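You operate a simulated robot arm through the tools that you are given. There is no shell and no other tool. Be economical: measure what you need, move in short steps, check, and stop when the job is done.

You run a simulated two-armed robot. Do the job below in one go: nothing can be reset, and whatever is moved stays where it is left.

JOB
Pack the bearing the job block names, seat it in the race and lay the matching seal on it.
Fine: pump till grease shows, two more pushes at most.

It is judged by the outcome, as a careful person would: the job done as asked, and still so three seconds after it is handed in. It fails if anything else is knocked over, pushed out of place, dropped, spilled or broken. Lids that push on must go on centred and level and be pressed home; caps that screw on are set level and turned clockwise until they are tight.

ROBOT AND FRAMES
Two 7-joint arms with two-finger parallel grippers on one trunk, hanging from a carriage that runs on a rail from [0.005, 1.203] to [-0.004, -0.977] (x, y) and turns from -41 to 647 degrees about z. Base frame: it is fixed where the carriage stands at the start and does not move with it; the origin is on the floor, on the carriage's upright axis, x ahead of it, y to its left, z up. Units: m, degrees, N and s.
The left shoulder is at the start at [0.04, 0.161, 1.213], the right one opposite. With the tool pointing down near the work surface each hand reaches from about 0.3 to 0.78 m from the robot's upright axis, wherever it stands, measured 20 degrees to its own side. Places, roughly: bearing race [0.6, -0.8, 0.9]; grease plunger [0.8, -0.6, 1]; orange seal, purple seal, teal seal [0.5, -1.25, 1]; packer cup [0.6, -0.6, 0.9]; press lever [0.7, -1.1, 1.2]; press nest [0.6, -1, 0.9]. Payload 4.4 kg a hand.
The TCP of each hand is the grasp point between the finger pads, 0.023 m short of the fingertips. In the tool frame z runs along the fingers and y along their closing line. Largest opening 0.094 m; finger width 0.038, thickness 0.01; the body of the gripper, 0.054 by 0.096 m, starts 0.039 m behind the TCP.
Orientation is that of the tool frame in the base frame, as a unit quaternion [x, y, z, w]. With the fingers straight down and closing along the base's y, the tool's x points along the base's -x, its y along +y and its z along -z.

CONTROLS
- The arms move only by the tool apply_moves. It takes "left_plan", "right_plan" or both (then of equal length, played together; a hand with none holds still); each is one flat list of numbers, 7 for each row, row after row: the shift along the tool's x, y, z in m, then the turn, a rotation vector about the tool's x, y, z in degrees, then the opening, from 0 (shut) to 1 (fully open). In form: [dx, dy, dz, wx, wy, wz, hand, dx, dy, dz, wx, wy, wz, hand, ...]. A call has 1 to 8 rows; each row shifts and turns the commanded pose from where the row before left it, along the tool's axes as they then stand. Rows are played at 5 a second. More than 0.05 m and 8.6 degrees between two rows, or a gripper value outside its range, and nothing of the call is played. Where a pose cannot be reached the arm comes as near as it can. A force on the tool above 90 N (or 10 N above the force at the start of the call, whichever is more), or a blocked arm, ends the call early, and 0.2 s more pass. Each finger travels about 0.045 m/s and halts on what it meets, pressing with about 30 N; the grip force reading is that of the motor and also rises with nothing between the fingers. The clock runs only during rows and for 0.2 s after the last one: add rows that do not move to give the fingers time. It gives the time, the measured TCP pose, the force on the tool (base axes), the opening and the grip force at its end, in the units of the frame above (readings bear some noise), with the torque about the TCP (base axes, N m) and any sound that the robot's microphone picked up, and new pictures: "views" is both (left out), scene, wrist or none (wrist: the cameras of the hands that moved).
- Cameras (640 x 400 px; columns grow to the right, rows downward): "scene" is now at [0.2141, -0.0462, 1.4981]; the picture's right is [-0.65, -0.76, 0.00], its down [-0.52, 0.44, -0.73] and it looks along [0.56, -0.47, -0.68] (base axes); focal length 292 px, centre (320, 200). "left" rides on the left gripper at [0.087, -0.016, -0.074] in its tool frame; the picture's right is [0.18, 0.98, 0.00], its down [-0.58, 0.11, -0.81] and it looks along [-0.79, 0.15, 0.59] (tool axes); focal length 243 px, centre (320, 200). "right" rides on the right gripper at [0.086, 0.016, -0.075] in its tool frame; the picture's right is [-0.18, 0.98, 0.00], its down [-0.58, -0.11, -0.81] and it looks along [-0.79, -0.15, 0.59] (tool axes); focal length 243 px, centre (320, 200).
- lift_body(by): slides the trunk up (or, below 0, down) by that many m; the arms and the scene camera ride with it, the base frame stays. It gives what a move gives, with no picture.
- steer(legs): drives the robot by 1 to 6 legs, each [ahead, left, turn to the left] in m, m and degrees, along the robot's own axes; the way and the turn of a leg run together, so that a leg with both is an arc; at most 1.5 m and 180 degrees a leg. The arms and the cameras ride along, it lands a little off, and it stops where it bumps. It keeps to its track: a leg is cut to what the track allows. It gives what a move gives, and a new picture of the scene camera.
- head_to(pan, tilt): turns the head with the scene camera to pan (to the left, within 86 degrees either way) and tilt (down, from -29 to 69), counted from straight ahead of the robot. It gives what a move gives, and a new picture of the scene camera.
- pixel_to_xyz(camera, pixels): for up to 12 pixels [column, row] of the newest picture of that camera ("zoom" is the newest enlarged one), the place [x, y, z] in the base frame of the surface seen there, good to about 0.002 m, but the place of the scene camera against the robot may be out by one fixed shift of up to 0.025 m in any direction. No time passes.
- zoom(camera, box): a new picture of the part [left, top, right, bottom] of that camera's present view, enlarged. No time passes.
- close_job(): hands the job in; it is judged then, once.

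Go step by step. Measure first, check grasps and placings, and put right what went wrong. The budget is 80 turns and 260 pictures, counting those below and the enlarged ones. Unless the task says otherwise, let go and move clear before handing in, and close with one line.

The tools are called after "Call:" by a JSON object that holds its "fn" and its "kwargs". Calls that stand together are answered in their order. apply_moves: Moves the arms, as the interface text tells. Its arguments: {"type":"object","properties":{"left_plan":{"type":"array","items":{"type":"number"}},"right_plan":{"type":"array","items":{"type":"number"}},"views":{"type":"string","enum":["both","scene","wrist","none"]}},"required":[]} The other tools are called the same way: lift_body (by) slides the trunk up or down; steer (legs) drives the base; head_to (pan, tilt) turns the head that bears the scene camera; pixel_to_xyz (camera, pixels) gives the place of the surface under pixels of a picture; zoom (camera, box) takes an enlarged picture of a part of a camera's view; close_job () hands the job in.

At the start:

```text
time_s: 0.0
left_tool_pos: [0.4456, -0.0536, 1.3112]
left_tool_rot: [-0.001, 1.0, 0.0, 0.001]
left_contact_force: [0.4, -0.1, -0.6]
left_torque: [0.02, -0.03, 0.0]
left_finger_gap: 0.094
left_grip_force: 0.1
right_tool_pos: [0.3691, -0.3819, 1.2512]
right_tool_rot: [-0.001, 1.0, 0.0, -0.001]
right_contact_force: [-0.6, 0.3, 0.5]
right_torque: [-0.02, 0.03, 0.04]
right_finger_gap: 0.0941
right_grip_force: 0.0
trunk travel left (down, up): [-0.35, 0.42]
robot x, y, heading: [-0.0014, 0.0036, 0.2]
head pan, tilt: [-40.2, 43.2]
```

scene: 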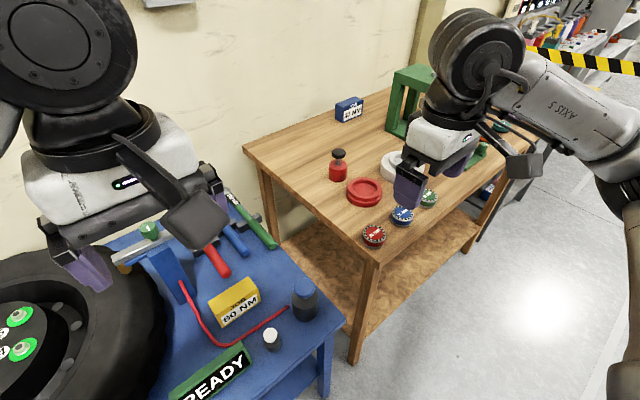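
right: 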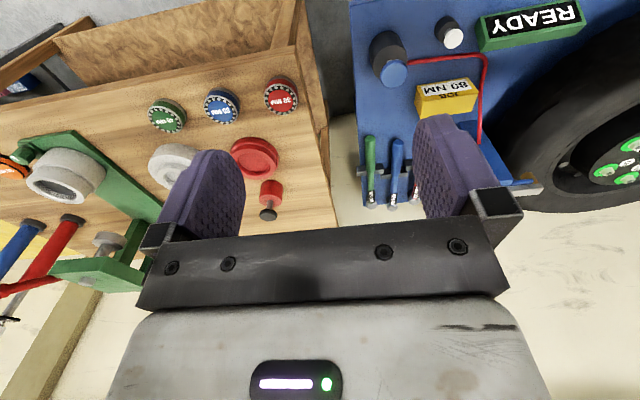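
left: 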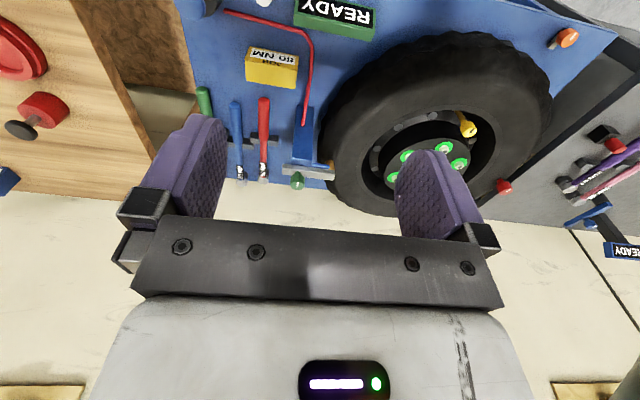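

The wood bench with the blue job block near (349,110) and three bearings at (374,236), (402,216), (427,198) is to the right; I'll zoom on them.

Call:
{"fn": "zoom", "kwargs": {"camera": "scene", "box": [310, 80, 410, 142]}}

Call:
{"fn": "zoom", "kwargs": {"camera": "scene", "box": [300, 130, 460, 260]}}

Call:
{"fn": "zoom", "kwargs": {"camera": "right", "box": [0, 60, 340, 280]}}

```text
6.40 times, centred on (360, 111) of scene
```

zoom: 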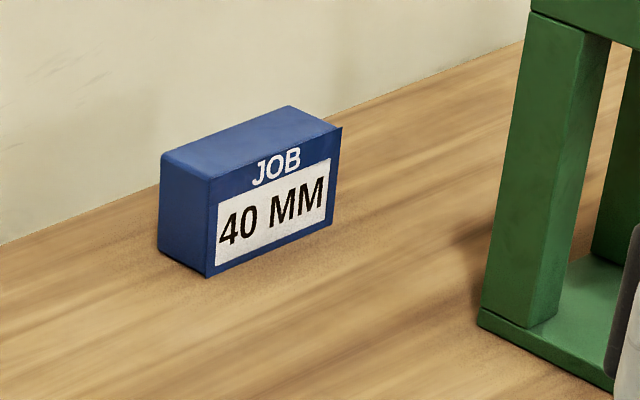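

```text
3.08 times, centred on (380, 195) of scene
```

zoom: 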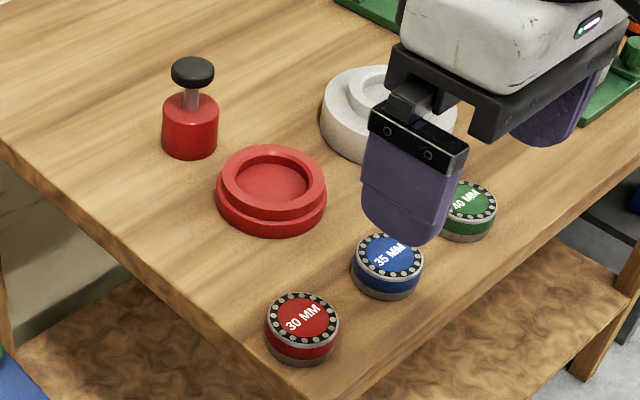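

```text
1.82 times, centred on (170, 170) of right
```

zoom: 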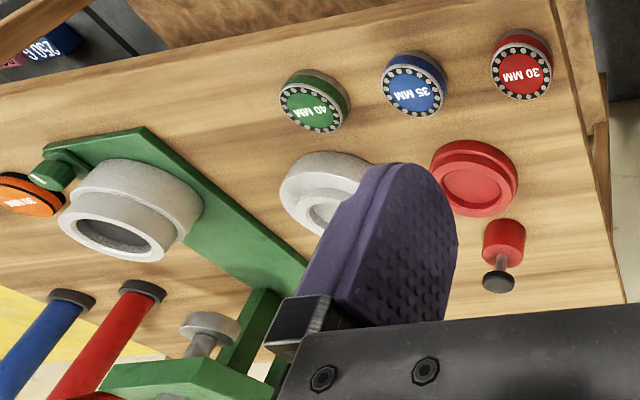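

The job block says 40 MM, so the green bearing is wanted. I'll drive along the rail toward the bench and look.

Call:
{"fn": "steer", "kwargs": {"legs": [[0, -0.55, 0]]}}

Call:
{"fn": "head_to", "kwargs": {"pan": -30, "tilt": 45}}

```text
time_s: 3.2
left_tool_pos: [0.4441, -0.6023, 1.3114]
left_tool_rot: [-0.002, 1.0, 0.0, 0.0]
left_contact_force: [0.1, -0.3, -0.2]
left_torque: [0.02, -0.02, 0.0]
left_finger_gap: 0.0942
left_grip_force: 0.1
right_tool_pos: [0.3668, -0.9323, 1.2512]
right_tool_rot: [-0.001, 1.0, 0.0, 0.0]
right_contact_force: [0.3, 0.0, 0.8]
right_torque: [0.03, 0.0, 0.0]
right_finger_gap: 0.094
right_grip_force: 0.0
trunk travel left (down, up): [-0.35, 0.42]
robot x, y, heading: [-0.0024, -0.5487, 0.0]
head pan, tilt: [-40.2, 43.2]
```

scene: 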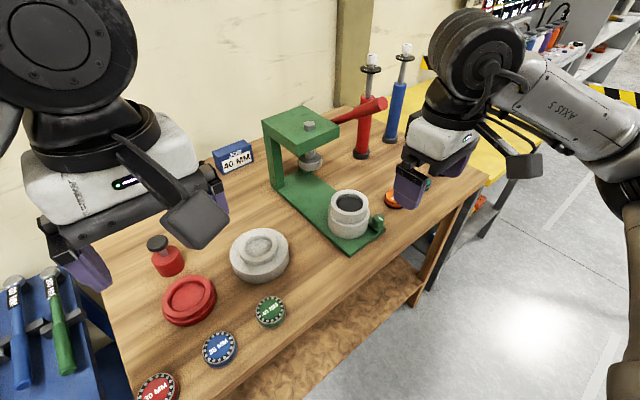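

```text
time_s: 3.9
left_tool_pos: [0.4431, -0.6026, 1.3108]
left_tool_rot: [-0.001, 1.0, 0.0, 0.0]
left_contact_force: [0.4, -0.3, -0.3]
left_torque: [0.01, 0.0, -0.01]
left_finger_gap: 0.094
left_grip_force: 0.0
right_tool_pos: [0.3686, -0.9316, 1.25]
right_tool_rot: [-0.001, 1.0, 0.001, 0.0]
right_contact_force: [-0.4, 0.5, -0.7]
right_torque: [0.02, 0.0, 0.01]
right_finger_gap: 0.094
right_grip_force: 0.1
trunk travel left (down, up): [-0.35, 0.42]
robot x, y, heading: [0.0013, -0.5495, 0.3]
head pan, tilt: [-30.0, 45.0]
```

scene: 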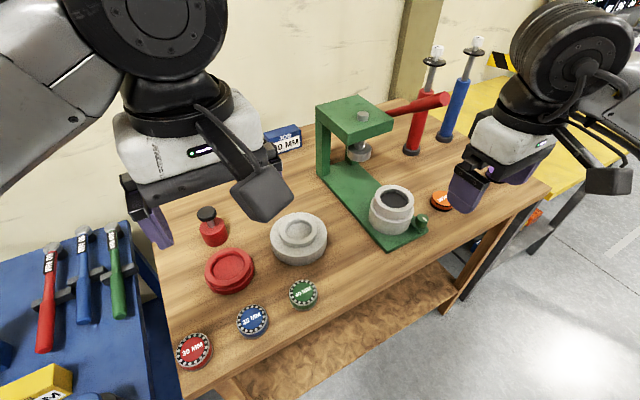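

Bench in full view. I'll zoom in on the press, race/cup and seals.

Call:
{"fn": "zoom", "kwargs": {"camera": "scene", "box": [300, 90, 480, 260]}}

Call:
{"fn": "zoom", "kwargs": {"camera": "scene", "box": [180, 190, 350, 320]}}

Call:
{"fn": "zoom", "kwargs": {"camera": "right", "box": [0, 0, 640, 300]}}

Call:
{"fn": "pixel_to_xyz", "kwargs": {"camera": "scene", "pixels": [[303, 292], [252, 319], [230, 268], [207, 214], [298, 228], [392, 197], [420, 222], [360, 150], [445, 99], [440, 200], [260, 300], [355, 115]]}}

```text
2.35 times, centred on (390, 175) of scene
```

zoom: 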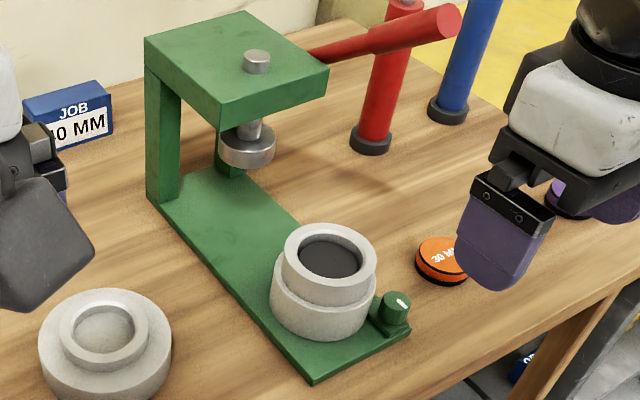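

```text
3.08 times, centred on (265, 255) of scene
```

zoom: 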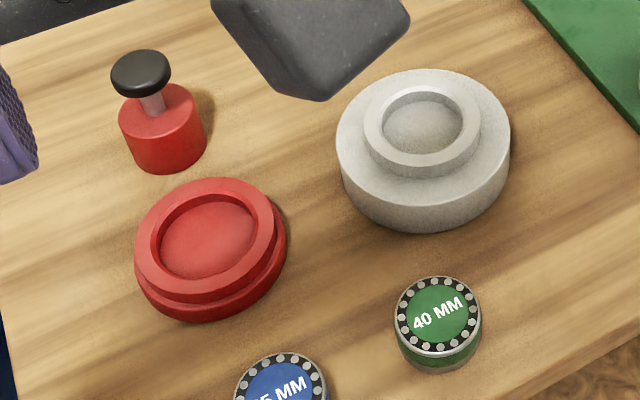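

```text
1.00 times, centred on (320, 150) of right (not enlarged: the box is as wide or as high as the picture)
```

zoom: 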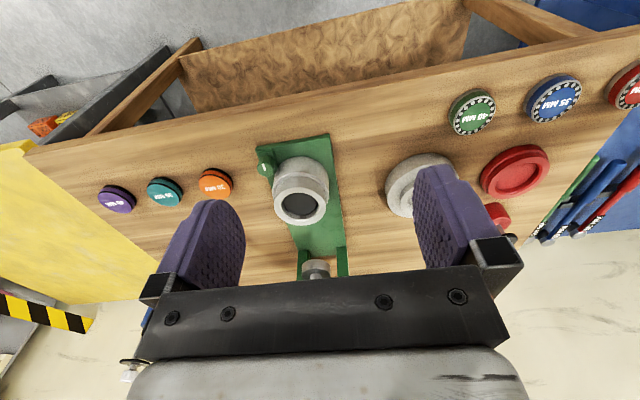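

```text
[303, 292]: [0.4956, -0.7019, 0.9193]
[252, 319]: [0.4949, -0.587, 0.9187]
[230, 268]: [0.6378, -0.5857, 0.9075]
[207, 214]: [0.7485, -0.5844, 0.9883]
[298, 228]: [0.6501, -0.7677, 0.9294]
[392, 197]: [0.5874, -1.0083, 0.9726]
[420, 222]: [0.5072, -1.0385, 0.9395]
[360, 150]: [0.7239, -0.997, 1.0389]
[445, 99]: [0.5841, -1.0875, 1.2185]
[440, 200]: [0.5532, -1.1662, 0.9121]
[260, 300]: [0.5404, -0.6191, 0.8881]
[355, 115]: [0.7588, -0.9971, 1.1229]
```

I need the seal labels and diameters; zooming the right wrist camera on the seals and measuring them.

Call:
{"fn": "zoom", "kwargs": {"camera": "right", "box": [85, 150, 245, 250]}}

Call:
{"fn": "zoom", "kwargs": {"camera": "right", "box": [240, 80, 560, 280]}}

Call:
{"fn": "pixel_to_xyz", "kwargs": {"camera": "right", "pixels": [[115, 200], [164, 192], [214, 184], [299, 206], [305, 178], [264, 169], [472, 112], [512, 170], [405, 172], [495, 215]]}}

```text
4.00 times, centred on (165, 200) of right
```

zoom: 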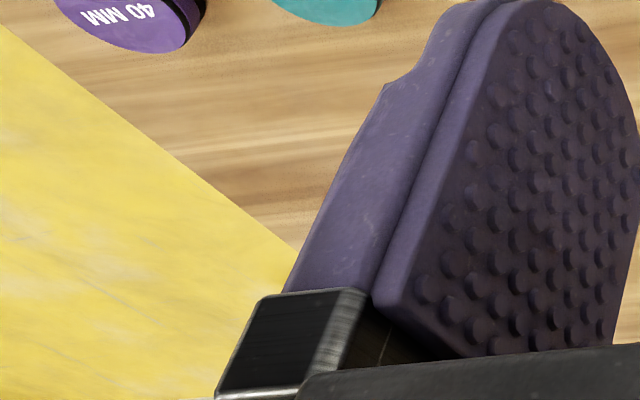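

```text
2.00 times, centred on (400, 180) of right
```

zoom: 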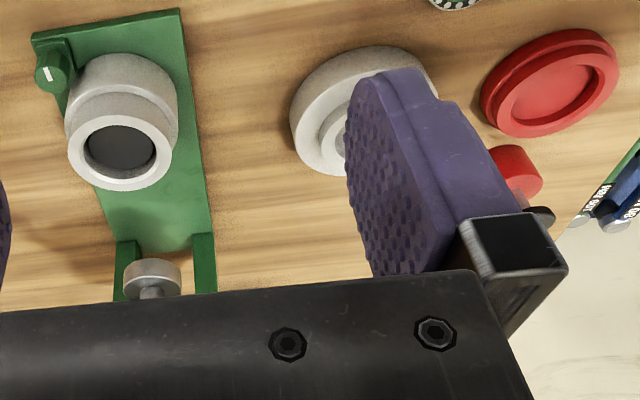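

```text
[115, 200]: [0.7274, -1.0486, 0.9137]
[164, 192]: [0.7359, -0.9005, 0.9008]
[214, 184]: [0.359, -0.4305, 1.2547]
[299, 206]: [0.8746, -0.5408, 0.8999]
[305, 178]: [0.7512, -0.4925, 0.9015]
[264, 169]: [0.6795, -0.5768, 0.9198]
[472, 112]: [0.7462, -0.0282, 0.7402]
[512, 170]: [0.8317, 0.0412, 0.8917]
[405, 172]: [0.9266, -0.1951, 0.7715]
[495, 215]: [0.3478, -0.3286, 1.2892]
```

Purple is the 40 MM seal. Now measure rims of bearing, cup, race and seal.

Call:
{"fn": "zoom", "kwargs": {"camera": "scene", "box": [230, 205, 330, 315]}}

Call:
{"fn": "zoom", "kwargs": {"camera": "scene", "box": [185, 190, 265, 300]}}

```text
3.64 times, centred on (280, 260) of scene
```

zoom: 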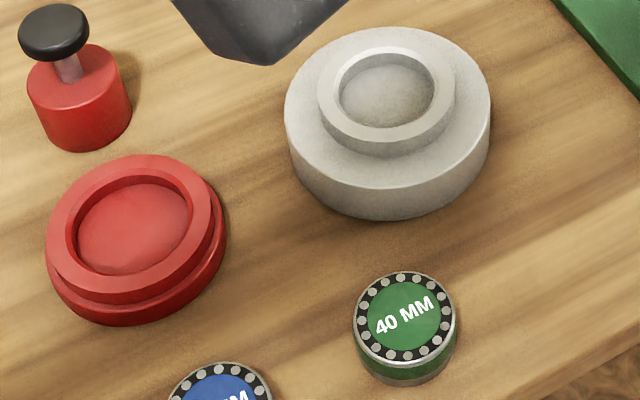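

```text
3.64 times, centred on (225, 245) of scene
```

zoom: 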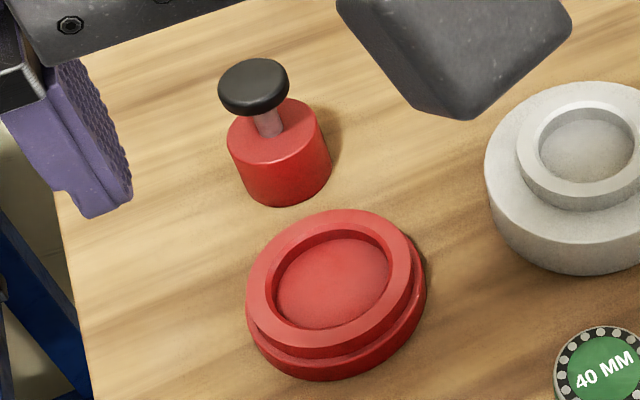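

Call:
{"fn": "pixel_to_xyz", "kwargs": {"camera": "zoom", "pixels": [[333, 290], [262, 285], [405, 268], [332, 225], [325, 340], [586, 155], [527, 148], [594, 100], [592, 195], [253, 80], [245, 155], [290, 120]]}}

Call:
{"fn": "pixel_to_xyz", "kwargs": {"camera": "scene", "pixels": [[303, 279.5], [303, 298.5], [289.8, 290], [316, 288], [303, 289], [306, 310], [300, 222], [280, 232], [316, 228], [270, 235], [326, 234]]}}

```text
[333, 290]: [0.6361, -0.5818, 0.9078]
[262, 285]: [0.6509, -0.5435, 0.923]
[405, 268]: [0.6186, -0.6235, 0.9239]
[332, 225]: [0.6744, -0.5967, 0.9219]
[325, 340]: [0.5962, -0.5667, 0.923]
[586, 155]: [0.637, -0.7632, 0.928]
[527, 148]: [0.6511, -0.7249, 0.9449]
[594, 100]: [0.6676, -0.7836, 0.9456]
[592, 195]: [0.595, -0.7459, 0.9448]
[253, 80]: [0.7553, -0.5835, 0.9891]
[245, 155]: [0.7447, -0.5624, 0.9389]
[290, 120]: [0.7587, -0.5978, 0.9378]
```

```text
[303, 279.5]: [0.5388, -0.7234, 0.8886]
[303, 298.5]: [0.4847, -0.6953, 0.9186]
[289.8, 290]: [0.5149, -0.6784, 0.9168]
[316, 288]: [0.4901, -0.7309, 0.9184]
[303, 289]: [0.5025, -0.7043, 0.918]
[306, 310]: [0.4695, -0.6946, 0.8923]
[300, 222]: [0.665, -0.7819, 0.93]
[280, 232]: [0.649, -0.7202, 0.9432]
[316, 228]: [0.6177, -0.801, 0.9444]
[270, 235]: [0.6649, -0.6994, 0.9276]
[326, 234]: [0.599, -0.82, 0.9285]
```

Dimensions are clear: bearing about 0.058 dia × 0.03 tall, cup 0.015 deep, race 0.017 deep. I'll move the left arm aside and bring the right wrist camera over the cup/bearing area for accurate measurement.

Call:
{"fn": "apply_moves", "kwargs": {"left_plan": [0.01, 0.05, 0, 0, 0, 0, 1, 0.01, 0.05, 0, 0, 0, 0, 1, 0.01, 0.05, 0, 0, 0, 0, 1, 0.01, 0.05, 0, 0, 0, 0, 1, 0.01, 0.05, 0, 0, 0, 0, 1, 0.01, 0.03, 0, 0, 0, 0, 1], "right_plan": [0, 0.04, 0, 0, 0, 0, 1, 0, 0.04, 0, 0, 0, 0, 1, 0, 0.04, 0, 0, 0, 0, 1, 0, 0.04, 0, 0, 0, 0, 1, 0, 0.04, 0, 0, 0, 0, 1, 0, 0.03, 0, 0, 0, 0, 1]}}

```text
refused: row 1 steps farther than a row can; nothing moved
```

Call:
{"fn": "apply_moves", "kwargs": {"left_plan": [0.01, 0.045, 0, 0, 0, 0, 1, 0.01, 0.045, 0, 0, 0, 0, 1, 0.01, 0.045, 0, 0, 0, 0, 1, 0.01, 0.045, 0, 0, 0, 0, 1, 0.01, 0.045, 0, 0, 0, 0, 1, 0.01, 0.045, 0, 0, 0, 0, 1], "right_plan": [0, 0.04, 0, 0, 0, 0, 1, 0, 0.04, 0, 0, 0, 0, 1, 0, 0.04, 0, 0, 0, 0, 1, 0, 0.04, 0, 0, 0, 0, 1, 0, 0.04, 0, 0, 0, 0, 1, 0, 0.03, 0, 0, 0, 0, 1]}}

```text
time_s: 5.3
left_tool_pos: [0.3806, -0.3316, 1.3109]
left_tool_rot: [-0.001, 1.0, 0.001, 0.0]
left_contact_force: [-0.1, 0.5, 0.1]
left_torque: [0.01, -0.01, 0.0]
left_finger_gap: 0.0941
left_grip_force: 0.1
right_tool_pos: [0.3664, -0.7008, 1.2498]
right_tool_rot: [-0.001, 1.0, 0.001, 0.0]
right_contact_force: [0.2, 0.1, 0.6]
right_torque: [0.01, 0.01, -0.04]
right_finger_gap: 0.0939
right_grip_force: 0.1
trunk travel left (down, up): [-0.35, 0.42]
robot x, y, heading: [-0.0031, -0.5511, -0.1]
head pan, tilt: [-30.0, 45.0]
```

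scene: 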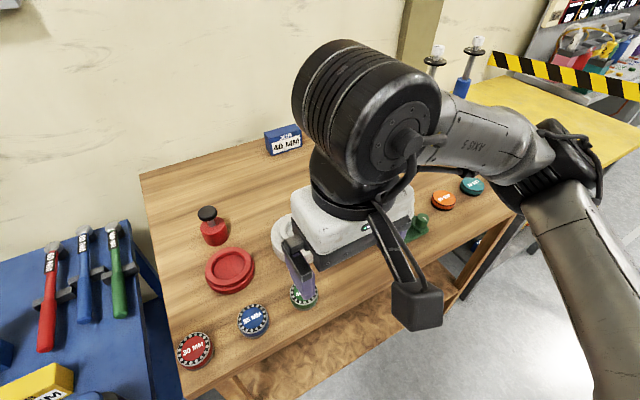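
right: 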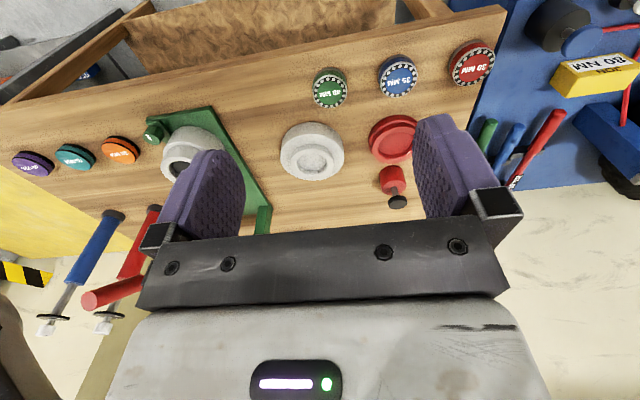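
left: 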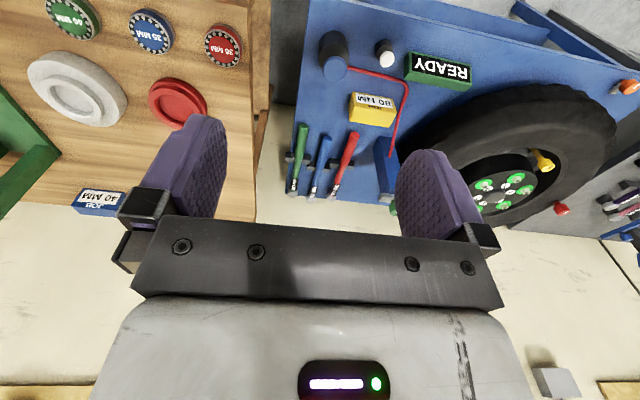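

Call:
{"fn": "zoom", "kwargs": {"camera": "right", "box": [270, 50, 430, 210]}}

Call:
{"fn": "zoom", "kwargs": {"camera": "right", "box": [0, 90, 260, 240]}}

Call:
{"fn": "pixel_to_xyz", "kwargs": {"camera": "right", "pixels": [[329, 93], [398, 81], [470, 71], [313, 160], [390, 142], [398, 202], [391, 175], [35, 164], [78, 157], [122, 150], [300, 200], [153, 134]]}}

```text
2.50 times, centred on (350, 130) of right
```

zoom: 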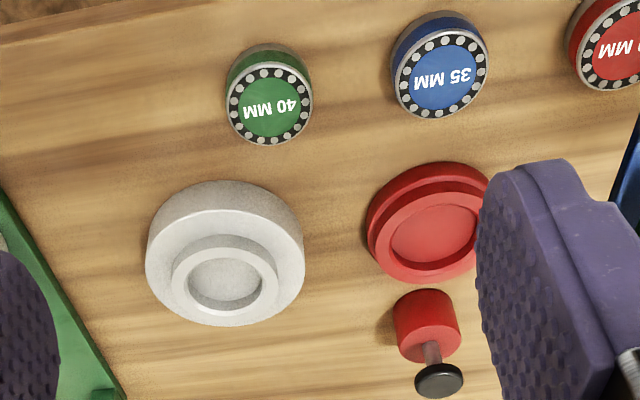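

```text
2.46 times, centred on (130, 165) of right
```

zoom: 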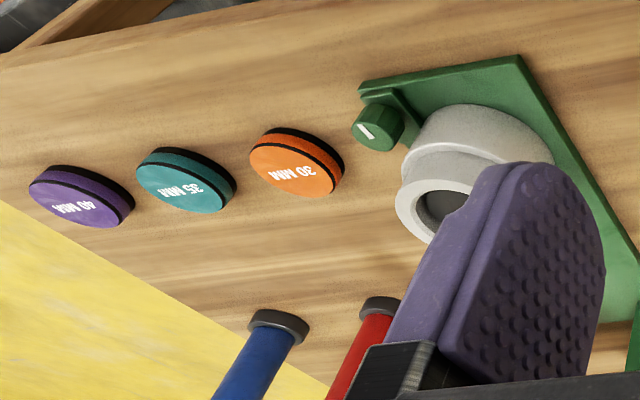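

```text
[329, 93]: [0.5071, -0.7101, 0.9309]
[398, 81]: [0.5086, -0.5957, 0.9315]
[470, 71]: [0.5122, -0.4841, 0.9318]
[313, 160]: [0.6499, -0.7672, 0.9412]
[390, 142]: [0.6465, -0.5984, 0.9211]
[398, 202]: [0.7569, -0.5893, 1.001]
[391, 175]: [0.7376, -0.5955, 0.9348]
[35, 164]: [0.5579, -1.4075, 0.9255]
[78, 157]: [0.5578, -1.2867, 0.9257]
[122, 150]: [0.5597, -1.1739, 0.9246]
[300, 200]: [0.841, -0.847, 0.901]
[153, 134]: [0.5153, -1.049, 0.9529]
```

Scene camera is shifted by about [0.007,-0.007,0.012]; wrist values are used. I'll take rim points for exact centres.

Call:
{"fn": "zoom", "kwargs": {"camera": "right", "box": [270, 50, 430, 210]}}

Call:
{"fn": "pixel_to_xyz", "kwargs": {"camera": "zoom", "pixels": [[231, 103], [310, 103], [270, 66], [270, 142], [175, 285], [276, 278], [220, 242], [225, 309], [224, 285], [150, 250], [300, 250]]}}

Call:
{"fn": "pixel_to_xyz", "kwargs": {"camera": "zoom", "pixels": [[380, 245], [433, 195], [432, 266], [472, 205], [370, 225], [487, 190], [438, 375], [415, 383], [461, 375], [435, 235]]}}

```text
2.50 times, centred on (350, 130) of right
```

zoom: 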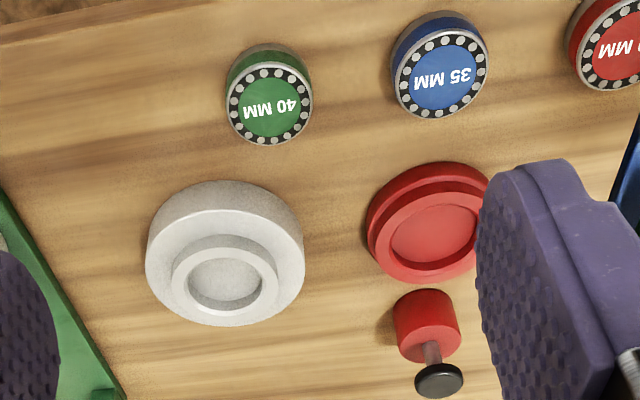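

```text
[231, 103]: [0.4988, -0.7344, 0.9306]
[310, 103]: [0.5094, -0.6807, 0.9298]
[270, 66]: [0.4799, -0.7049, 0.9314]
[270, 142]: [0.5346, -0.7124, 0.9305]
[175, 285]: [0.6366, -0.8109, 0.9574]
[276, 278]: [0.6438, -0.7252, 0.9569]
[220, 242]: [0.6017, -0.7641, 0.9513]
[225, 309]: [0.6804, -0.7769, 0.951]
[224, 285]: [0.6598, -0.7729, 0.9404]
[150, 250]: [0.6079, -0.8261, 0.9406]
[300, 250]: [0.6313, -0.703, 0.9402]
```

```text
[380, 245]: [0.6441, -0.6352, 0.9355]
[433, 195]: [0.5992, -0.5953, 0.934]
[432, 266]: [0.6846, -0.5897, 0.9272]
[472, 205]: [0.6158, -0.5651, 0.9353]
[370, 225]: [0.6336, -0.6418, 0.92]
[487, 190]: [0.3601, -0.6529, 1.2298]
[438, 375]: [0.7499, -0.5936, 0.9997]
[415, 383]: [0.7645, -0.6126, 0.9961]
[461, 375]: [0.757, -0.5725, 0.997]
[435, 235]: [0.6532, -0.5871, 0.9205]
```

Bearing centre (0.507,-0.708), top 0.931, table 0.901. I'll move the right hand above it.

Call:
{"fn": "apply_moves", "kwargs": {"right_plan": [-0.0235, -0.001, 0.04, 0, 0, 0, 1, -0.0235, -0.001, 0.04, 0, 0, 0, 1, -0.0235, -0.001, 0.04, 0, 0, 0, 1, -0.0235, -0.001, 0.04, 0, 0, 0, 1, -0.0235, -0.001, 0.04, 0, 0, 0, 1, -0.0235, -0.002, 0.04, 0, 0, 0, 1, 0, 0, 0, 0, 0, 0, 1], "views": "both"}}

```text
time_s: 6.9
left_tool_pos: [0.3836, -0.3331, 1.3121]
left_tool_rot: [-0.002, 1.0, 0.001, 0.0]
left_contact_force: [0.5, 0.1, 0.0]
left_torque: [-0.02, 0.0, -0.03]
left_finger_gap: 0.0938
left_grip_force: 0.1
right_tool_pos: [0.51, -0.708, 1.0105]
right_tool_rot: [-0.001, 1.0, 0.0, 0.0]
right_contact_force: [-0.1, -0.4, 0.2]
right_torque: [0.0, 0.01, 0.02]
right_finger_gap: 0.094
right_grip_force: 0.1
trunk travel left (down, up): [-0.35, 0.42]
robot x, y, heading: [-0.0008, -0.5523, 0.1]
head pan, tilt: [-30.0, 45.0]
```

scene: 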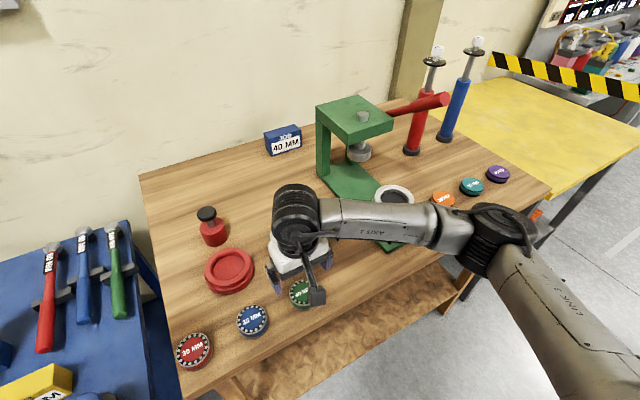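
right: 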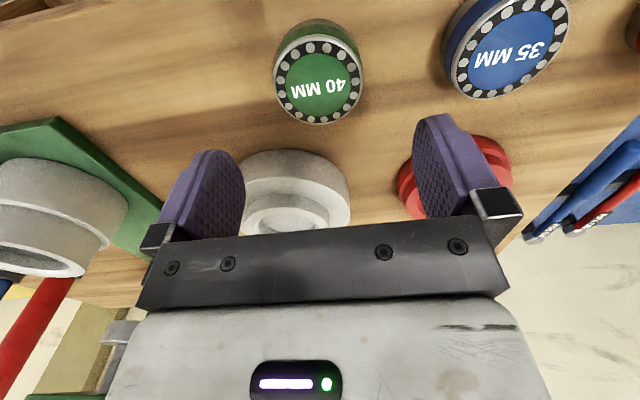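

Call:
{"fn": "pixel_to_xyz", "kwargs": {"camera": "right", "pixels": [[276, 84], [361, 79], [315, 38], [321, 121], [318, 82], [330, 10]]}}

```text
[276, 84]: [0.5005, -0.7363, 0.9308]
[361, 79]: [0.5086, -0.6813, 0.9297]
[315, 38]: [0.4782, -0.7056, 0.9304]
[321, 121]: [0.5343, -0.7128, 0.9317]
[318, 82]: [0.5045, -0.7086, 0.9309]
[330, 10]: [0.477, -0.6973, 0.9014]
```

Centre confirmed (0.5055,-0.709). Descend to TCP z≈0.942 and close.

Call:
{"fn": "apply_moves", "kwargs": {"right_plan": [0.0045, -0.001, 0.03, 0, 0, 0, 1, 0, 0, 0.03, 0, 0, 0, 1, 0, 0, 0.0085, 0, 0, 0, 1, 0, 0, 0, 0, 0, 0, 0.6, 0, 0, 0, 0, 0, 0, 0.45, 0, 0, 0, 0, 0, 0, 0.45, 0, 0, 0, 0, 0, 0, 0.45], "views": "wrist"}}

```text
time_s: 8.5
left_tool_pos: [0.3828, -0.3333, 1.3117]
left_tool_rot: [-0.001, 1.0, 0.001, 0.0]
left_contact_force: [-0.6, 0.1, 0.2]
left_torque: [0.01, -0.01, 0.0]
left_finger_gap: 0.094
left_grip_force: 0.1
right_tool_pos: [0.5036, -0.7087, 0.9414]
right_tool_rot: [0.0, 1.0, 0.0, 0.001]
right_contact_force: [-0.3, 0.5, -0.3]
right_torque: [0.09, -0.04, -0.02]
right_finger_gap: 0.059
right_grip_force: 30.2
trunk travel left (down, up): [-0.35, 0.42]
robot x, y, heading: [-0.0046, -0.5468, -0.0]
head pan, tilt: [-30.0, 45.0]
```

right: 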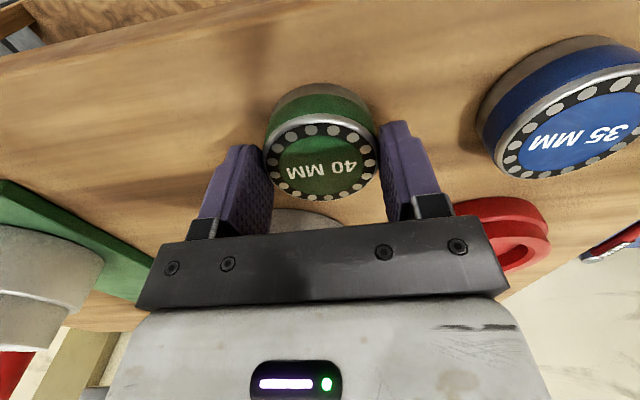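

Bearing held (gap 0.059, grip 30 N). Lift and shift sideways so the cup and race can be measured from the wrist.

Call:
{"fn": "apply_moves", "kwargs": {"right_plan": [0, 0, -0.03, 0, 0, 0, 0.45, 0, 0, -0.04, 0, 0, 0, 0.45, 0.01, -0.02, -0.04, 0, 0, 0, 0.45, 0.02, -0.025, -0.03, 0, 0, 0, 0.45, 0.02, -0.03, -0.03, 0, 0, 0, 0.45, 0, 0, 0, 0, 0, 0, 0.45]}}

```text
time_s: 9.9
left_tool_pos: [0.3826, -0.3331, 1.3131]
left_tool_rot: [-0.002, 1.0, 0.0, 0.0]
left_contact_force: [0.3, 0.1, 0.6]
left_torque: [0.0, 0.0, 0.0]
left_finger_gap: 0.0939
left_grip_force: 0.0
right_tool_pos: [0.4529, -0.7851, 1.1131]
right_tool_rot: [-0.001, 1.0, 0.0, -0.001]
right_contact_force: [0.1, 0.9, -0.5]
right_torque: [-0.04, 0.01, 0.0]
right_finger_gap: 0.0425
right_grip_force: 0.0
trunk travel left (down, up): [-0.35, 0.42]
robot x, y, heading: [-0.0021, -0.5496, 0.1]
head pan, tilt: [-30.0, 45.0]
```

scene: 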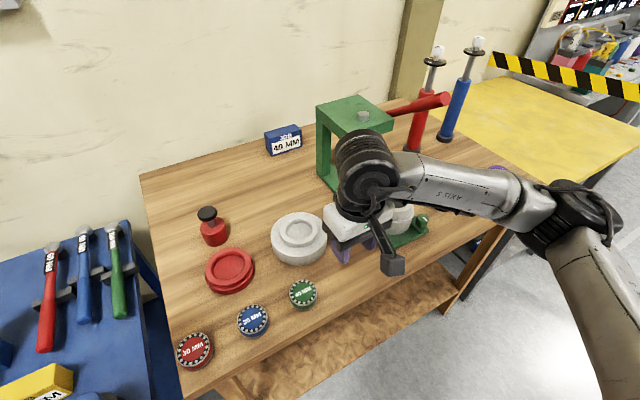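
right: 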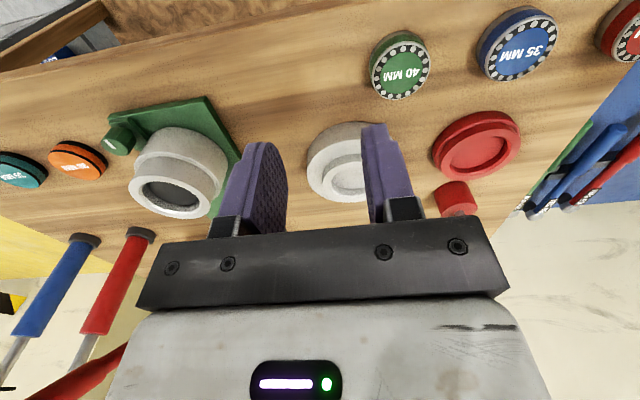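

The bearing slipped out and stayed at its place (403,66) – the grip was too shallow. The view is still useful: measure cup and race here before retrying.

Call:
{"fn": "zoom", "kwargs": {"camera": "right", "box": [420, 90, 540, 220]}}

Call:
{"fn": "zoom", "kwargs": {"camera": "right", "box": [355, 20, 455, 110]}}

Call:
{"fn": "pixel_to_xyz", "kwargs": {"camera": "right", "pixels": [[372, 70], [428, 62], [398, 43], [402, 96], [401, 67], [405, 22]]}}

```text
3.08 times, centred on (480, 155) of right
```

zoom: 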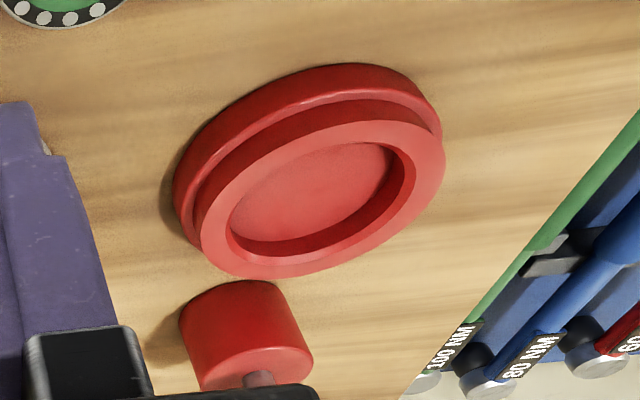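

```text
4.44 times, centred on (405, 65) of right
```

zoom: 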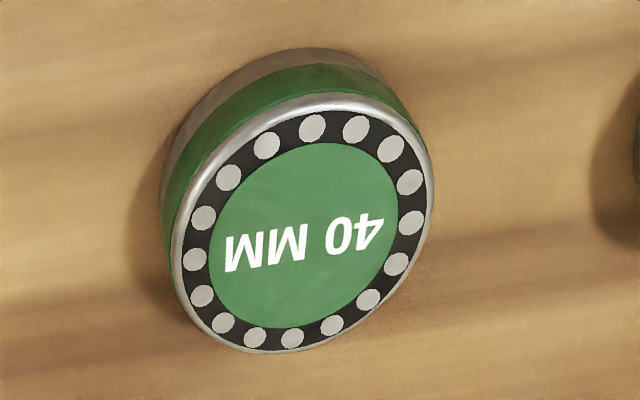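

```text
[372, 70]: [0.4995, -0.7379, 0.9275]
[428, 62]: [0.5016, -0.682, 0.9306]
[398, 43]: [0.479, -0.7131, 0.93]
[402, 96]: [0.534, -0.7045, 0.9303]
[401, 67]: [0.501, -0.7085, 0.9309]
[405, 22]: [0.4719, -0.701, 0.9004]
```

Call:
{"fn": "pixel_to_xyz", "kwargs": {"camera": "right", "pixels": [[442.3, 165], [519, 139], [491.4, 131], [461.2, 178.6], [475, 134.5], [510, 162], [450.5, 162], [510.5, 141.5], [462, 171.5], [485, 148]]}}

Call:
{"fn": "zoom", "kwargs": {"camera": "right", "box": [0, 90, 250, 230]}}

```text
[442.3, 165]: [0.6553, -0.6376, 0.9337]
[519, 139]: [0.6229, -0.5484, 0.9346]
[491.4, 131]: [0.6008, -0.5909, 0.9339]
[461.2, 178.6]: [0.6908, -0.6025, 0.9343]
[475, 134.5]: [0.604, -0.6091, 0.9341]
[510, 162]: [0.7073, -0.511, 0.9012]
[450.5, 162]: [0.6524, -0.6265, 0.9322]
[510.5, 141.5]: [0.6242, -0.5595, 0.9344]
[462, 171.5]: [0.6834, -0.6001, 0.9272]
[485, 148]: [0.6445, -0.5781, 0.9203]
```

```text
2.56 times, centred on (125, 160) of right
```

zoom: 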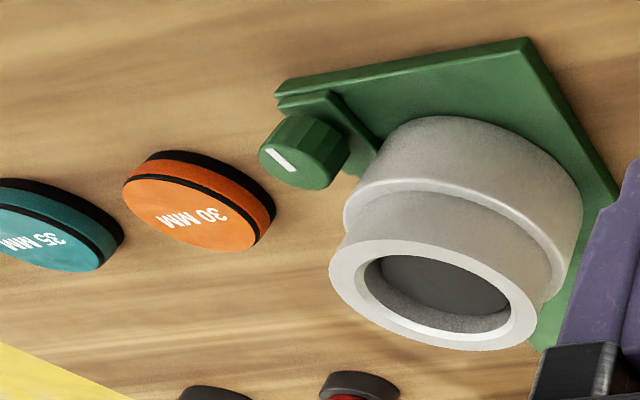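

Cup centre needs a better look; I'll place the open hand in front of the cup to view it between the fingers.

Call:
{"fn": "apply_moves", "kwargs": {"right_plan": [-0.002, 0.04, 0, 0, 0, 0, 1, -0.002, 0.04, 0, 0, 0, 0, 1, -0.002, 0.04, 0, 0, 0, 0, 1, -0.002, 0.04, 0, 0, 0, 0, 1, -0.002, 0.03, 0, 0, 0, 0, 1, 0, 0, 0, 0, 0, 0, 1], "views": "wrist"}}

Call:
{"fn": "zoom", "kwargs": {"camera": "right", "box": [250, 80, 410, 240]}}

```text
time_s: 11.3
left_tool_pos: [0.3831, -0.3337, 1.3118]
left_tool_rot: [-0.001, 1.0, 0.0, 0.0]
left_contact_force: [1.3, -0.6, 0.0]
left_torque: [0.03, -0.03, 0.04]
left_finger_gap: 0.094
left_grip_force: 0.2
right_tool_pos: [0.4645, -0.5944, 1.1136]
right_tool_rot: [-0.001, 1.0, 0.0, 0.0]
right_contact_force: [-0.1, -0.1, -0.1]
right_torque: [0.0, 0.01, -0.03]
right_finger_gap: 0.0942
right_grip_force: 0.0
trunk travel left (down, up): [-0.35, 0.42]
robot x, y, heading: [-0.0018, -0.5485, 0.3]
head pan, tilt: [-30.0, 45.0]
```

right: 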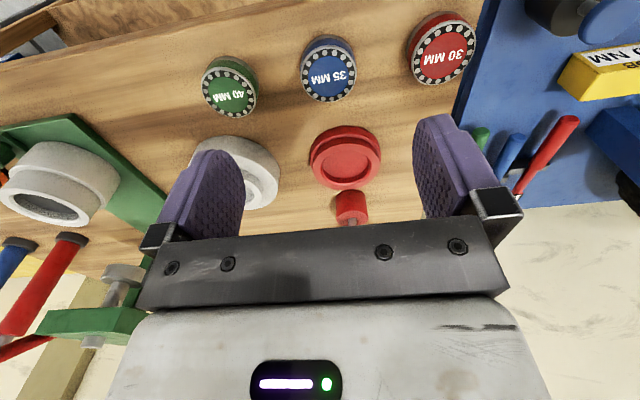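

```text
2.50 times, centred on (330, 160) of right
```

zoom: 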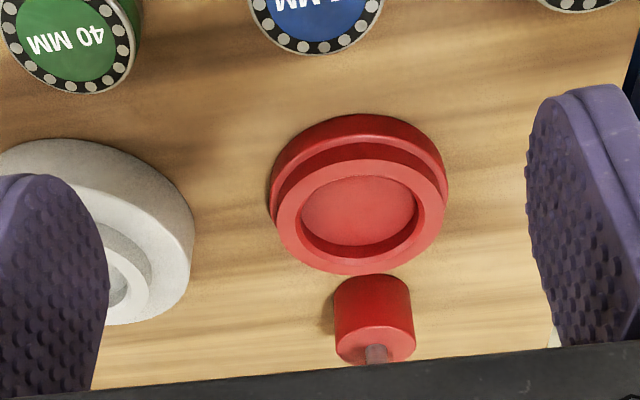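

Call:
{"fn": "pixel_to_xyz", "kwargs": {"camera": "zoom", "pixels": [[279, 225], [443, 205], [355, 162], [364, 271], [300, 173], [310, 258], [415, 170], [425, 245], [297, 222], [421, 205], [358, 172], [362, 255]]}}

```text
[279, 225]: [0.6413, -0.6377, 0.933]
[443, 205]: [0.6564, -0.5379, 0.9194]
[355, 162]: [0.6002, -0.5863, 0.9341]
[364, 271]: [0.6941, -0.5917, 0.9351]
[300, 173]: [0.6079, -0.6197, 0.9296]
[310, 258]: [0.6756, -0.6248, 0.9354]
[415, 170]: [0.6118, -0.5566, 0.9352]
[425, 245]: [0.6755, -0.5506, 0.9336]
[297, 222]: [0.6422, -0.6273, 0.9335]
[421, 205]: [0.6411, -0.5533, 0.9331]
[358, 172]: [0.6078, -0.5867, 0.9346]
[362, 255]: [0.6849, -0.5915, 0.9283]
```

Cup centre (0.647,-0.590). Go back over the bearing and regrip, 2 mm lower, then check with a slow lift.

Call:
{"fn": "apply_moves", "kwargs": {"right_plan": [-0.0137, -0.0382, 0.02, 0, 0, 0, 1, -0.0137, -0.0382, 0.02, 0, 0, 0, 1, -0.0137, -0.0382, 0.02, 0, 0, 0, 1, 0, 0, 0.04, 0, 0, 0, 1, 0, 0, 0.04, 0, 0, 0, 1, 0, 0, 0.034, 0, 0, 0, 1, 0, 0, 0, 0, 0, 0, 1], "views": "none"}}

Call:
{"fn": "apply_moves", "kwargs": {"right_plan": [0, 0, 0, 0, 0, 0, 0.5, 0, 0, 0, 0, 0, 0, 0.3, 0, 0, 0, 0, 0, 0, 0.3, 0, 0, 0, 0, 0, 0, 0.3, 0, 0, 0, 0, 0, 0, 0.3], "views": "wrist"}}

```text
time_s: 12.9
left_tool_pos: [0.3815, -0.3336, 1.3114]
left_tool_rot: [-0.002, 1.0, 0.0, 0.0]
left_contact_force: [-1.0, 0.6, -0.2]
left_torque: [0.02, -0.05, -0.01]
left_finger_gap: 0.0942
left_grip_force: 0.0
right_tool_pos: [0.5058, -0.7085, 0.9378]
right_tool_rot: [0.0, 1.0, -0.001, 0.0]
right_contact_force: [0.6, -0.4, -0.2]
right_torque: [0.01, 0.01, 0.0]
right_finger_gap: 0.0937
right_grip_force: 0.0
trunk travel left (down, up): [-0.35, 0.42]
robot x, y, heading: [-0.003, -0.5515, -0.3]
head pan, tilt: [-30.0, 45.0]
```

```text
time_s: 14.1
left_tool_pos: [0.3821, -0.3339, 1.3108]
left_tool_rot: [-0.002, 1.0, 0.0, 0.001]
left_contact_force: [0.0, -0.7, -0.5]
left_torque: [0.03, 0.02, 0.0]
left_finger_gap: 0.094
left_grip_force: 0.2
right_tool_pos: [0.5052, -0.7081, 0.9398]
right_tool_rot: [-0.001, 1.0, 0.0, 0.0]
right_contact_force: [-0.4, 0.7, -0.1]
right_torque: [0.04, -0.01, 0.0]
right_finger_gap: 0.0587
right_grip_force: 30.1
trunk travel left (down, up): [-0.35, 0.42]
robot x, y, heading: [-0.0071, -0.5481, 0.3]
head pan, tilt: [-30.0, 45.0]
```

right: 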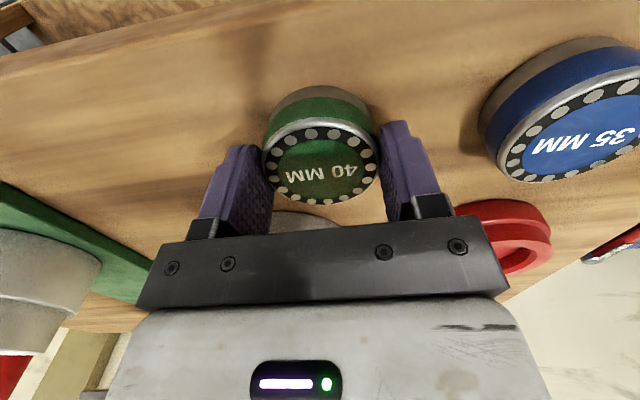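

Gap 0.0587 with 30 N. Slow lift test of 2 cm.

Call:
{"fn": "apply_moves", "kwargs": {"right_plan": [0, 0, -0.002, 0, 0, 0, 0.3, 0, 0, -0.003, 0, 0, 0, 0.3, 0, 0, -0.005, 0, 0, 0, 0.3, 0, 0, -0.005, 0, 0, 0, 0.3, 0, 0, -0.005, 0, 0, 0, 0.3], "views": "wrist"}}

```text
time_s: 15.3
left_tool_pos: [0.3838, -0.3327, 1.3116]
left_tool_rot: [-0.001, 1.0, 0.001, 0.0]
left_contact_force: [0.2, 0.1, -0.6]
left_torque: [0.0, 0.01, -0.03]
left_finger_gap: 0.094
left_grip_force: 0.0
right_tool_pos: [0.505, -0.7084, 0.9598]
right_tool_rot: [-0.002, 1.0, 0.0, 0.0]
right_contact_force: [-0.3, 0.0, -2.2]
right_torque: [0.03, 0.03, 0.0]
right_finger_gap: 0.0593
right_grip_force: 29.5
trunk travel left (down, up): [-0.35, 0.42]
robot x, y, heading: [-0.0034, -0.5485, 0.1]
head pan, tilt: [-30.0, 45.0]
```

right: 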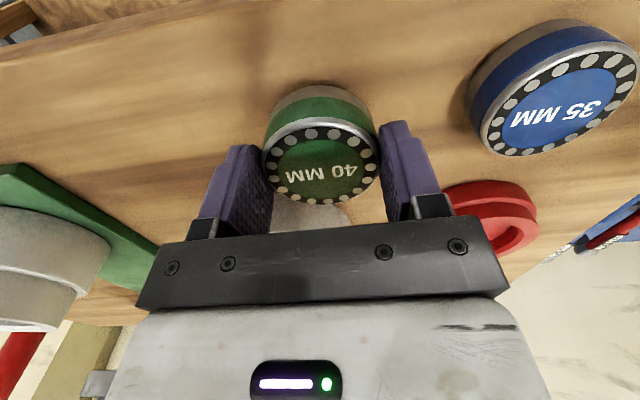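

Bearing is held (2.2 N weight shows). Lift slowly and carry to above the cup.

Call:
{"fn": "apply_moves", "kwargs": {"right_plan": [0, 0, -0.01, 0, 0, 0, 0.3, 0, 0, -0.015, 0, 0, 0, 0.3, 0, 0, -0.015, 0, 0, 0, 0.3, -0.01, 0.008, -0.01, 0, 0, 0, 0.3, -0.02, 0.0165, 0, 0, 0, 0, 0.3, -0.02, 0.0165, 0, 0, 0, 0, 0.3, -0.02, 0.0165, 0, 0, 0, 0, 0.3, -0.02, 0.0165, 0, 0, 0, 0, 0.3], "views": "none"}}

Call:
{"fn": "apply_moves", "kwargs": {"right_plan": [-0.02, 0.0165, 0, 0, 0, 0, 0.3, -0.018, 0.0165, 0, 0, 0, 0, 0.3, -0.01, 0.008, 0, 0, 0, 0, 0.3, -0.004, 0.0035, 0, 0, 0, 0, 0.3, 0, 0, 0, 0, 0, 0, 0.3], "views": "both"}}

```text
time_s: 17.1
left_tool_pos: [0.3839, -0.3322, 1.3127]
left_tool_rot: [-0.002, 1.0, 0.0, 0.0]
left_contact_force: [0.8, 0.7, 0.3]
left_torque: [-0.02, -0.01, 0.02]
left_finger_gap: 0.0942
left_grip_force: 0.0
right_tool_pos: [0.5946, -0.6337, 1.0099]
right_tool_rot: [-0.001, 1.0, 0.0, 0.0]
right_contact_force: [-0.2, -0.6, -2.9]
right_torque: [0.0, -0.01, 0.01]
right_finger_gap: 0.059
right_grip_force: 30.3
trunk travel left (down, up): [-0.35, 0.42]
robot x, y, heading: [-0.0035, -0.5499, 0.1]
head pan, tilt: [-30.0, 45.0]
```

```text
time_s: 18.3
left_tool_pos: [0.3834, -0.3339, 1.3117]
left_tool_rot: [-0.001, 1.0, 0.001, 0.0]
left_contact_force: [0.6, 0.2, -0.6]
left_torque: [0.02, -0.02, -0.02]
left_finger_gap: 0.0939
left_grip_force: 0.1
right_tool_pos: [0.6476, -0.5913, 1.0082]
right_tool_rot: [-0.001, 1.0, 0.0, 0.0]
right_contact_force: [0.2, -0.3, -2.8]
right_torque: [0.02, 0.04, 0.0]
right_finger_gap: 0.0592
right_grip_force: 29.8
trunk travel left (down, up): [-0.35, 0.42]
robot x, y, heading: [-0.0054, -0.5486, -0.1]
head pan, tilt: [-30.0, 45.0]
```

scene: 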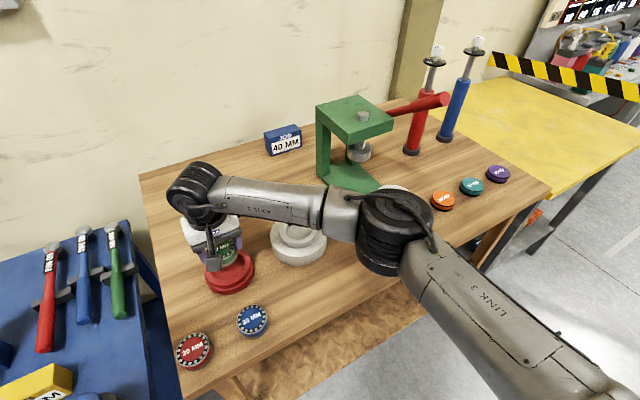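
right: 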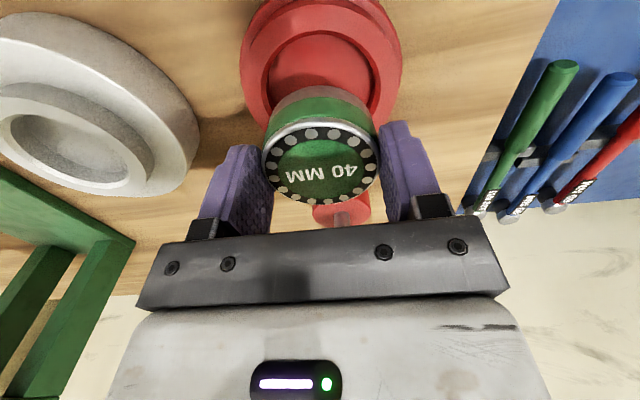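

Bearing is centred above the cup (320 vs 322 px). Lower it into the cup.

Call:
{"fn": "apply_moves", "kwargs": {"right_plan": [0, 0.001, 0.012, 0, 0, 0, 0.3, 0, 0, 0.012, 0, 0, 0, 0.3, 0, 0, 0.01, 0, 0, 0, 0.3, 0, 0, 0.006, 0, 0, 0, 0.3, 0, 0, 0.004, 0, 0, 0, 0.3, 0, 0, 0.003, 0, 0, 0, 0.3, 0, 0, 0, 0, 0, 0, 0.3], "views": "wrist"}}

```text
time_s: 19.9
left_tool_pos: [0.3821, -0.3324, 1.312]
left_tool_rot: [-0.001, 1.0, -0.001, 0.0]
left_contact_force: [0.5, 0.9, 0.5]
left_torque: [0.02, -0.04, -0.02]
left_finger_gap: 0.0944
left_grip_force: 0.1
right_tool_pos: [0.6458, -0.5892, 0.9605]
right_tool_rot: [-0.001, 1.0, 0.0, 0.0]
right_contact_force: [0.0, 0.4, -3.1]
right_torque: [-0.02, 0.0, -0.02]
right_finger_gap: 0.0593
right_grip_force: 30.2
trunk travel left (down, up): [-0.35, 0.42]
robot x, y, heading: [-0.0042, -0.5495, 0.1]
head pan, tilt: [-30.0, 45.0]
```

right: 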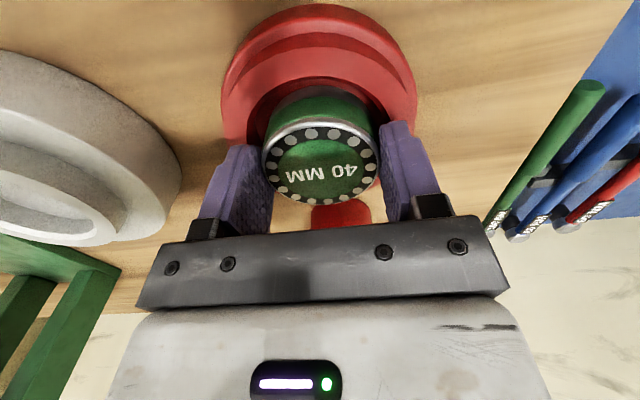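

Bearing is inside the bore, about 1 mm above floor. Lower 1 mm, open, and back up.

Call:
{"fn": "apply_moves", "kwargs": {"right_plan": [0, 0, 0.0012, 0, 0, 0, 0.3, 0, 0, 0, 0, 0, 0, 0.7, 0, 0, 0, 0, 0, 0, 1, 0, 0, 0, 0, 0, 0, 1, 0, 0, -0.02, 0, 0, 0, 1, 0, 0, -0.04, 0, 0, 0, 1, 0.035, 0, -0.03, 0, 0, 0, 1, 0.04, 0, 0, 0, 0, 0, 1], "views": "both"}}

```text
time_s: 21.7
left_tool_pos: [0.3821, -0.3326, 1.3114]
left_tool_rot: [-0.002, 1.0, -0.001, 0.0]
left_contact_force: [0.3, 0.3, -0.3]
left_torque: [-0.03, 0.01, -0.01]
left_finger_gap: 0.094
left_grip_force: 0.1
right_tool_pos: [0.5697, -0.5882, 1.0502]
right_tool_rot: [0.0, 1.0, 0.0, -0.001]
right_contact_force: [0.1, -0.2, -0.1]
right_torque: [-0.02, -0.02, 0.0]
right_finger_gap: 0.0941
right_grip_force: 0.1
trunk travel left (down, up): [-0.35, 0.42]
robot x, y, heading: [-0.0059, -0.5473, -0.1]
head pan, tilt: [-30.0, 45.0]
```

scene: 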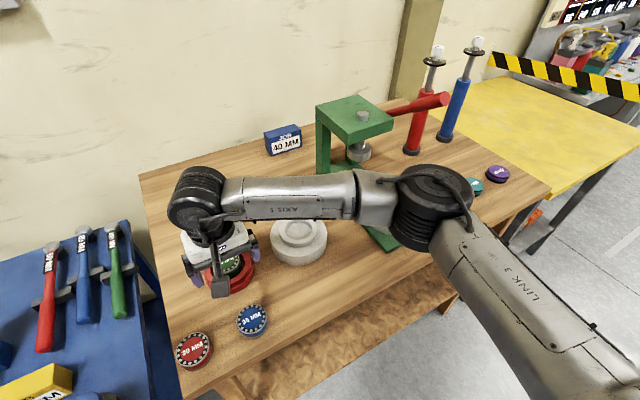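
right: 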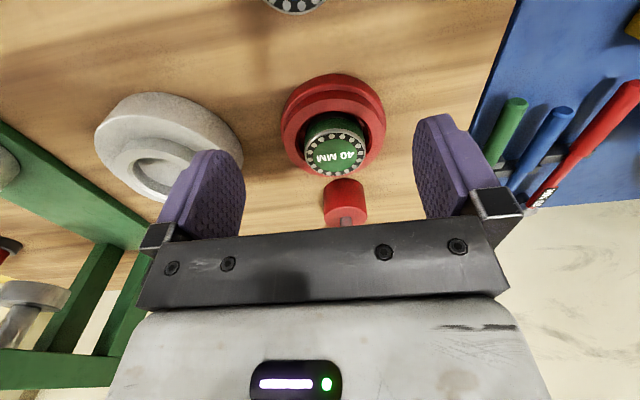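

Call:
{"fn": "zoom", "kwargs": {"camera": "right", "box": [270, 60, 400, 230]}}

Call:
{"fn": "pixel_to_xyz", "kwargs": {"camera": "right", "pixels": [[305, 155], [364, 152], [334, 174], [336, 135], [334, 90], [345, 190]]}}

Call:
{"fn": "zoom", "kwargs": {"camera": "scene", "box": [180, 190, 280, 310]}}

```text
2.35 times, centred on (335, 145) of right
```

zoom: 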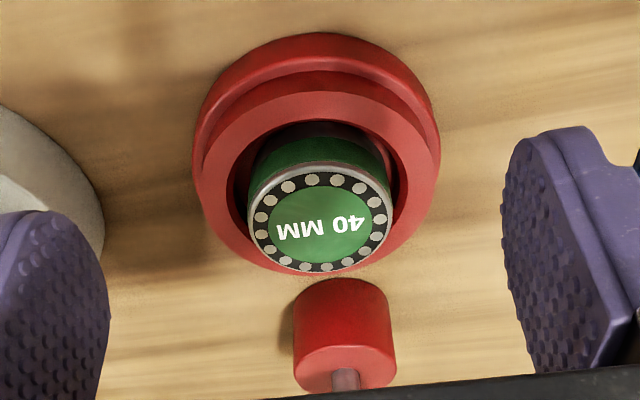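

```text
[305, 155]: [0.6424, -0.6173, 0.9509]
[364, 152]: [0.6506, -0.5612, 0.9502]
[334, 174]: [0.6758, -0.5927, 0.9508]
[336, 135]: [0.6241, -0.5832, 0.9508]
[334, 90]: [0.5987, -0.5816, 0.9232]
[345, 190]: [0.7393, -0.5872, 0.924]
```

```text
3.33 times, centred on (230, 250) of scene
```

zoom: 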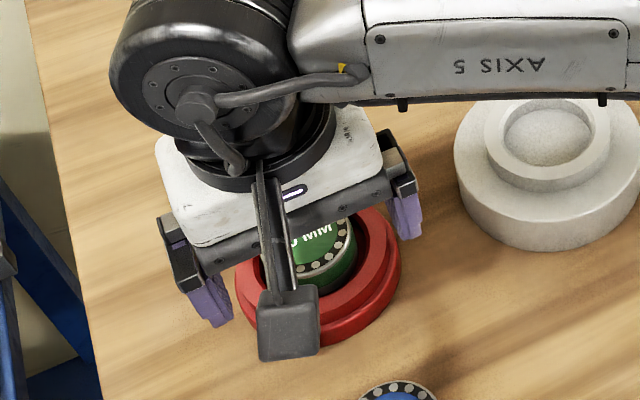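

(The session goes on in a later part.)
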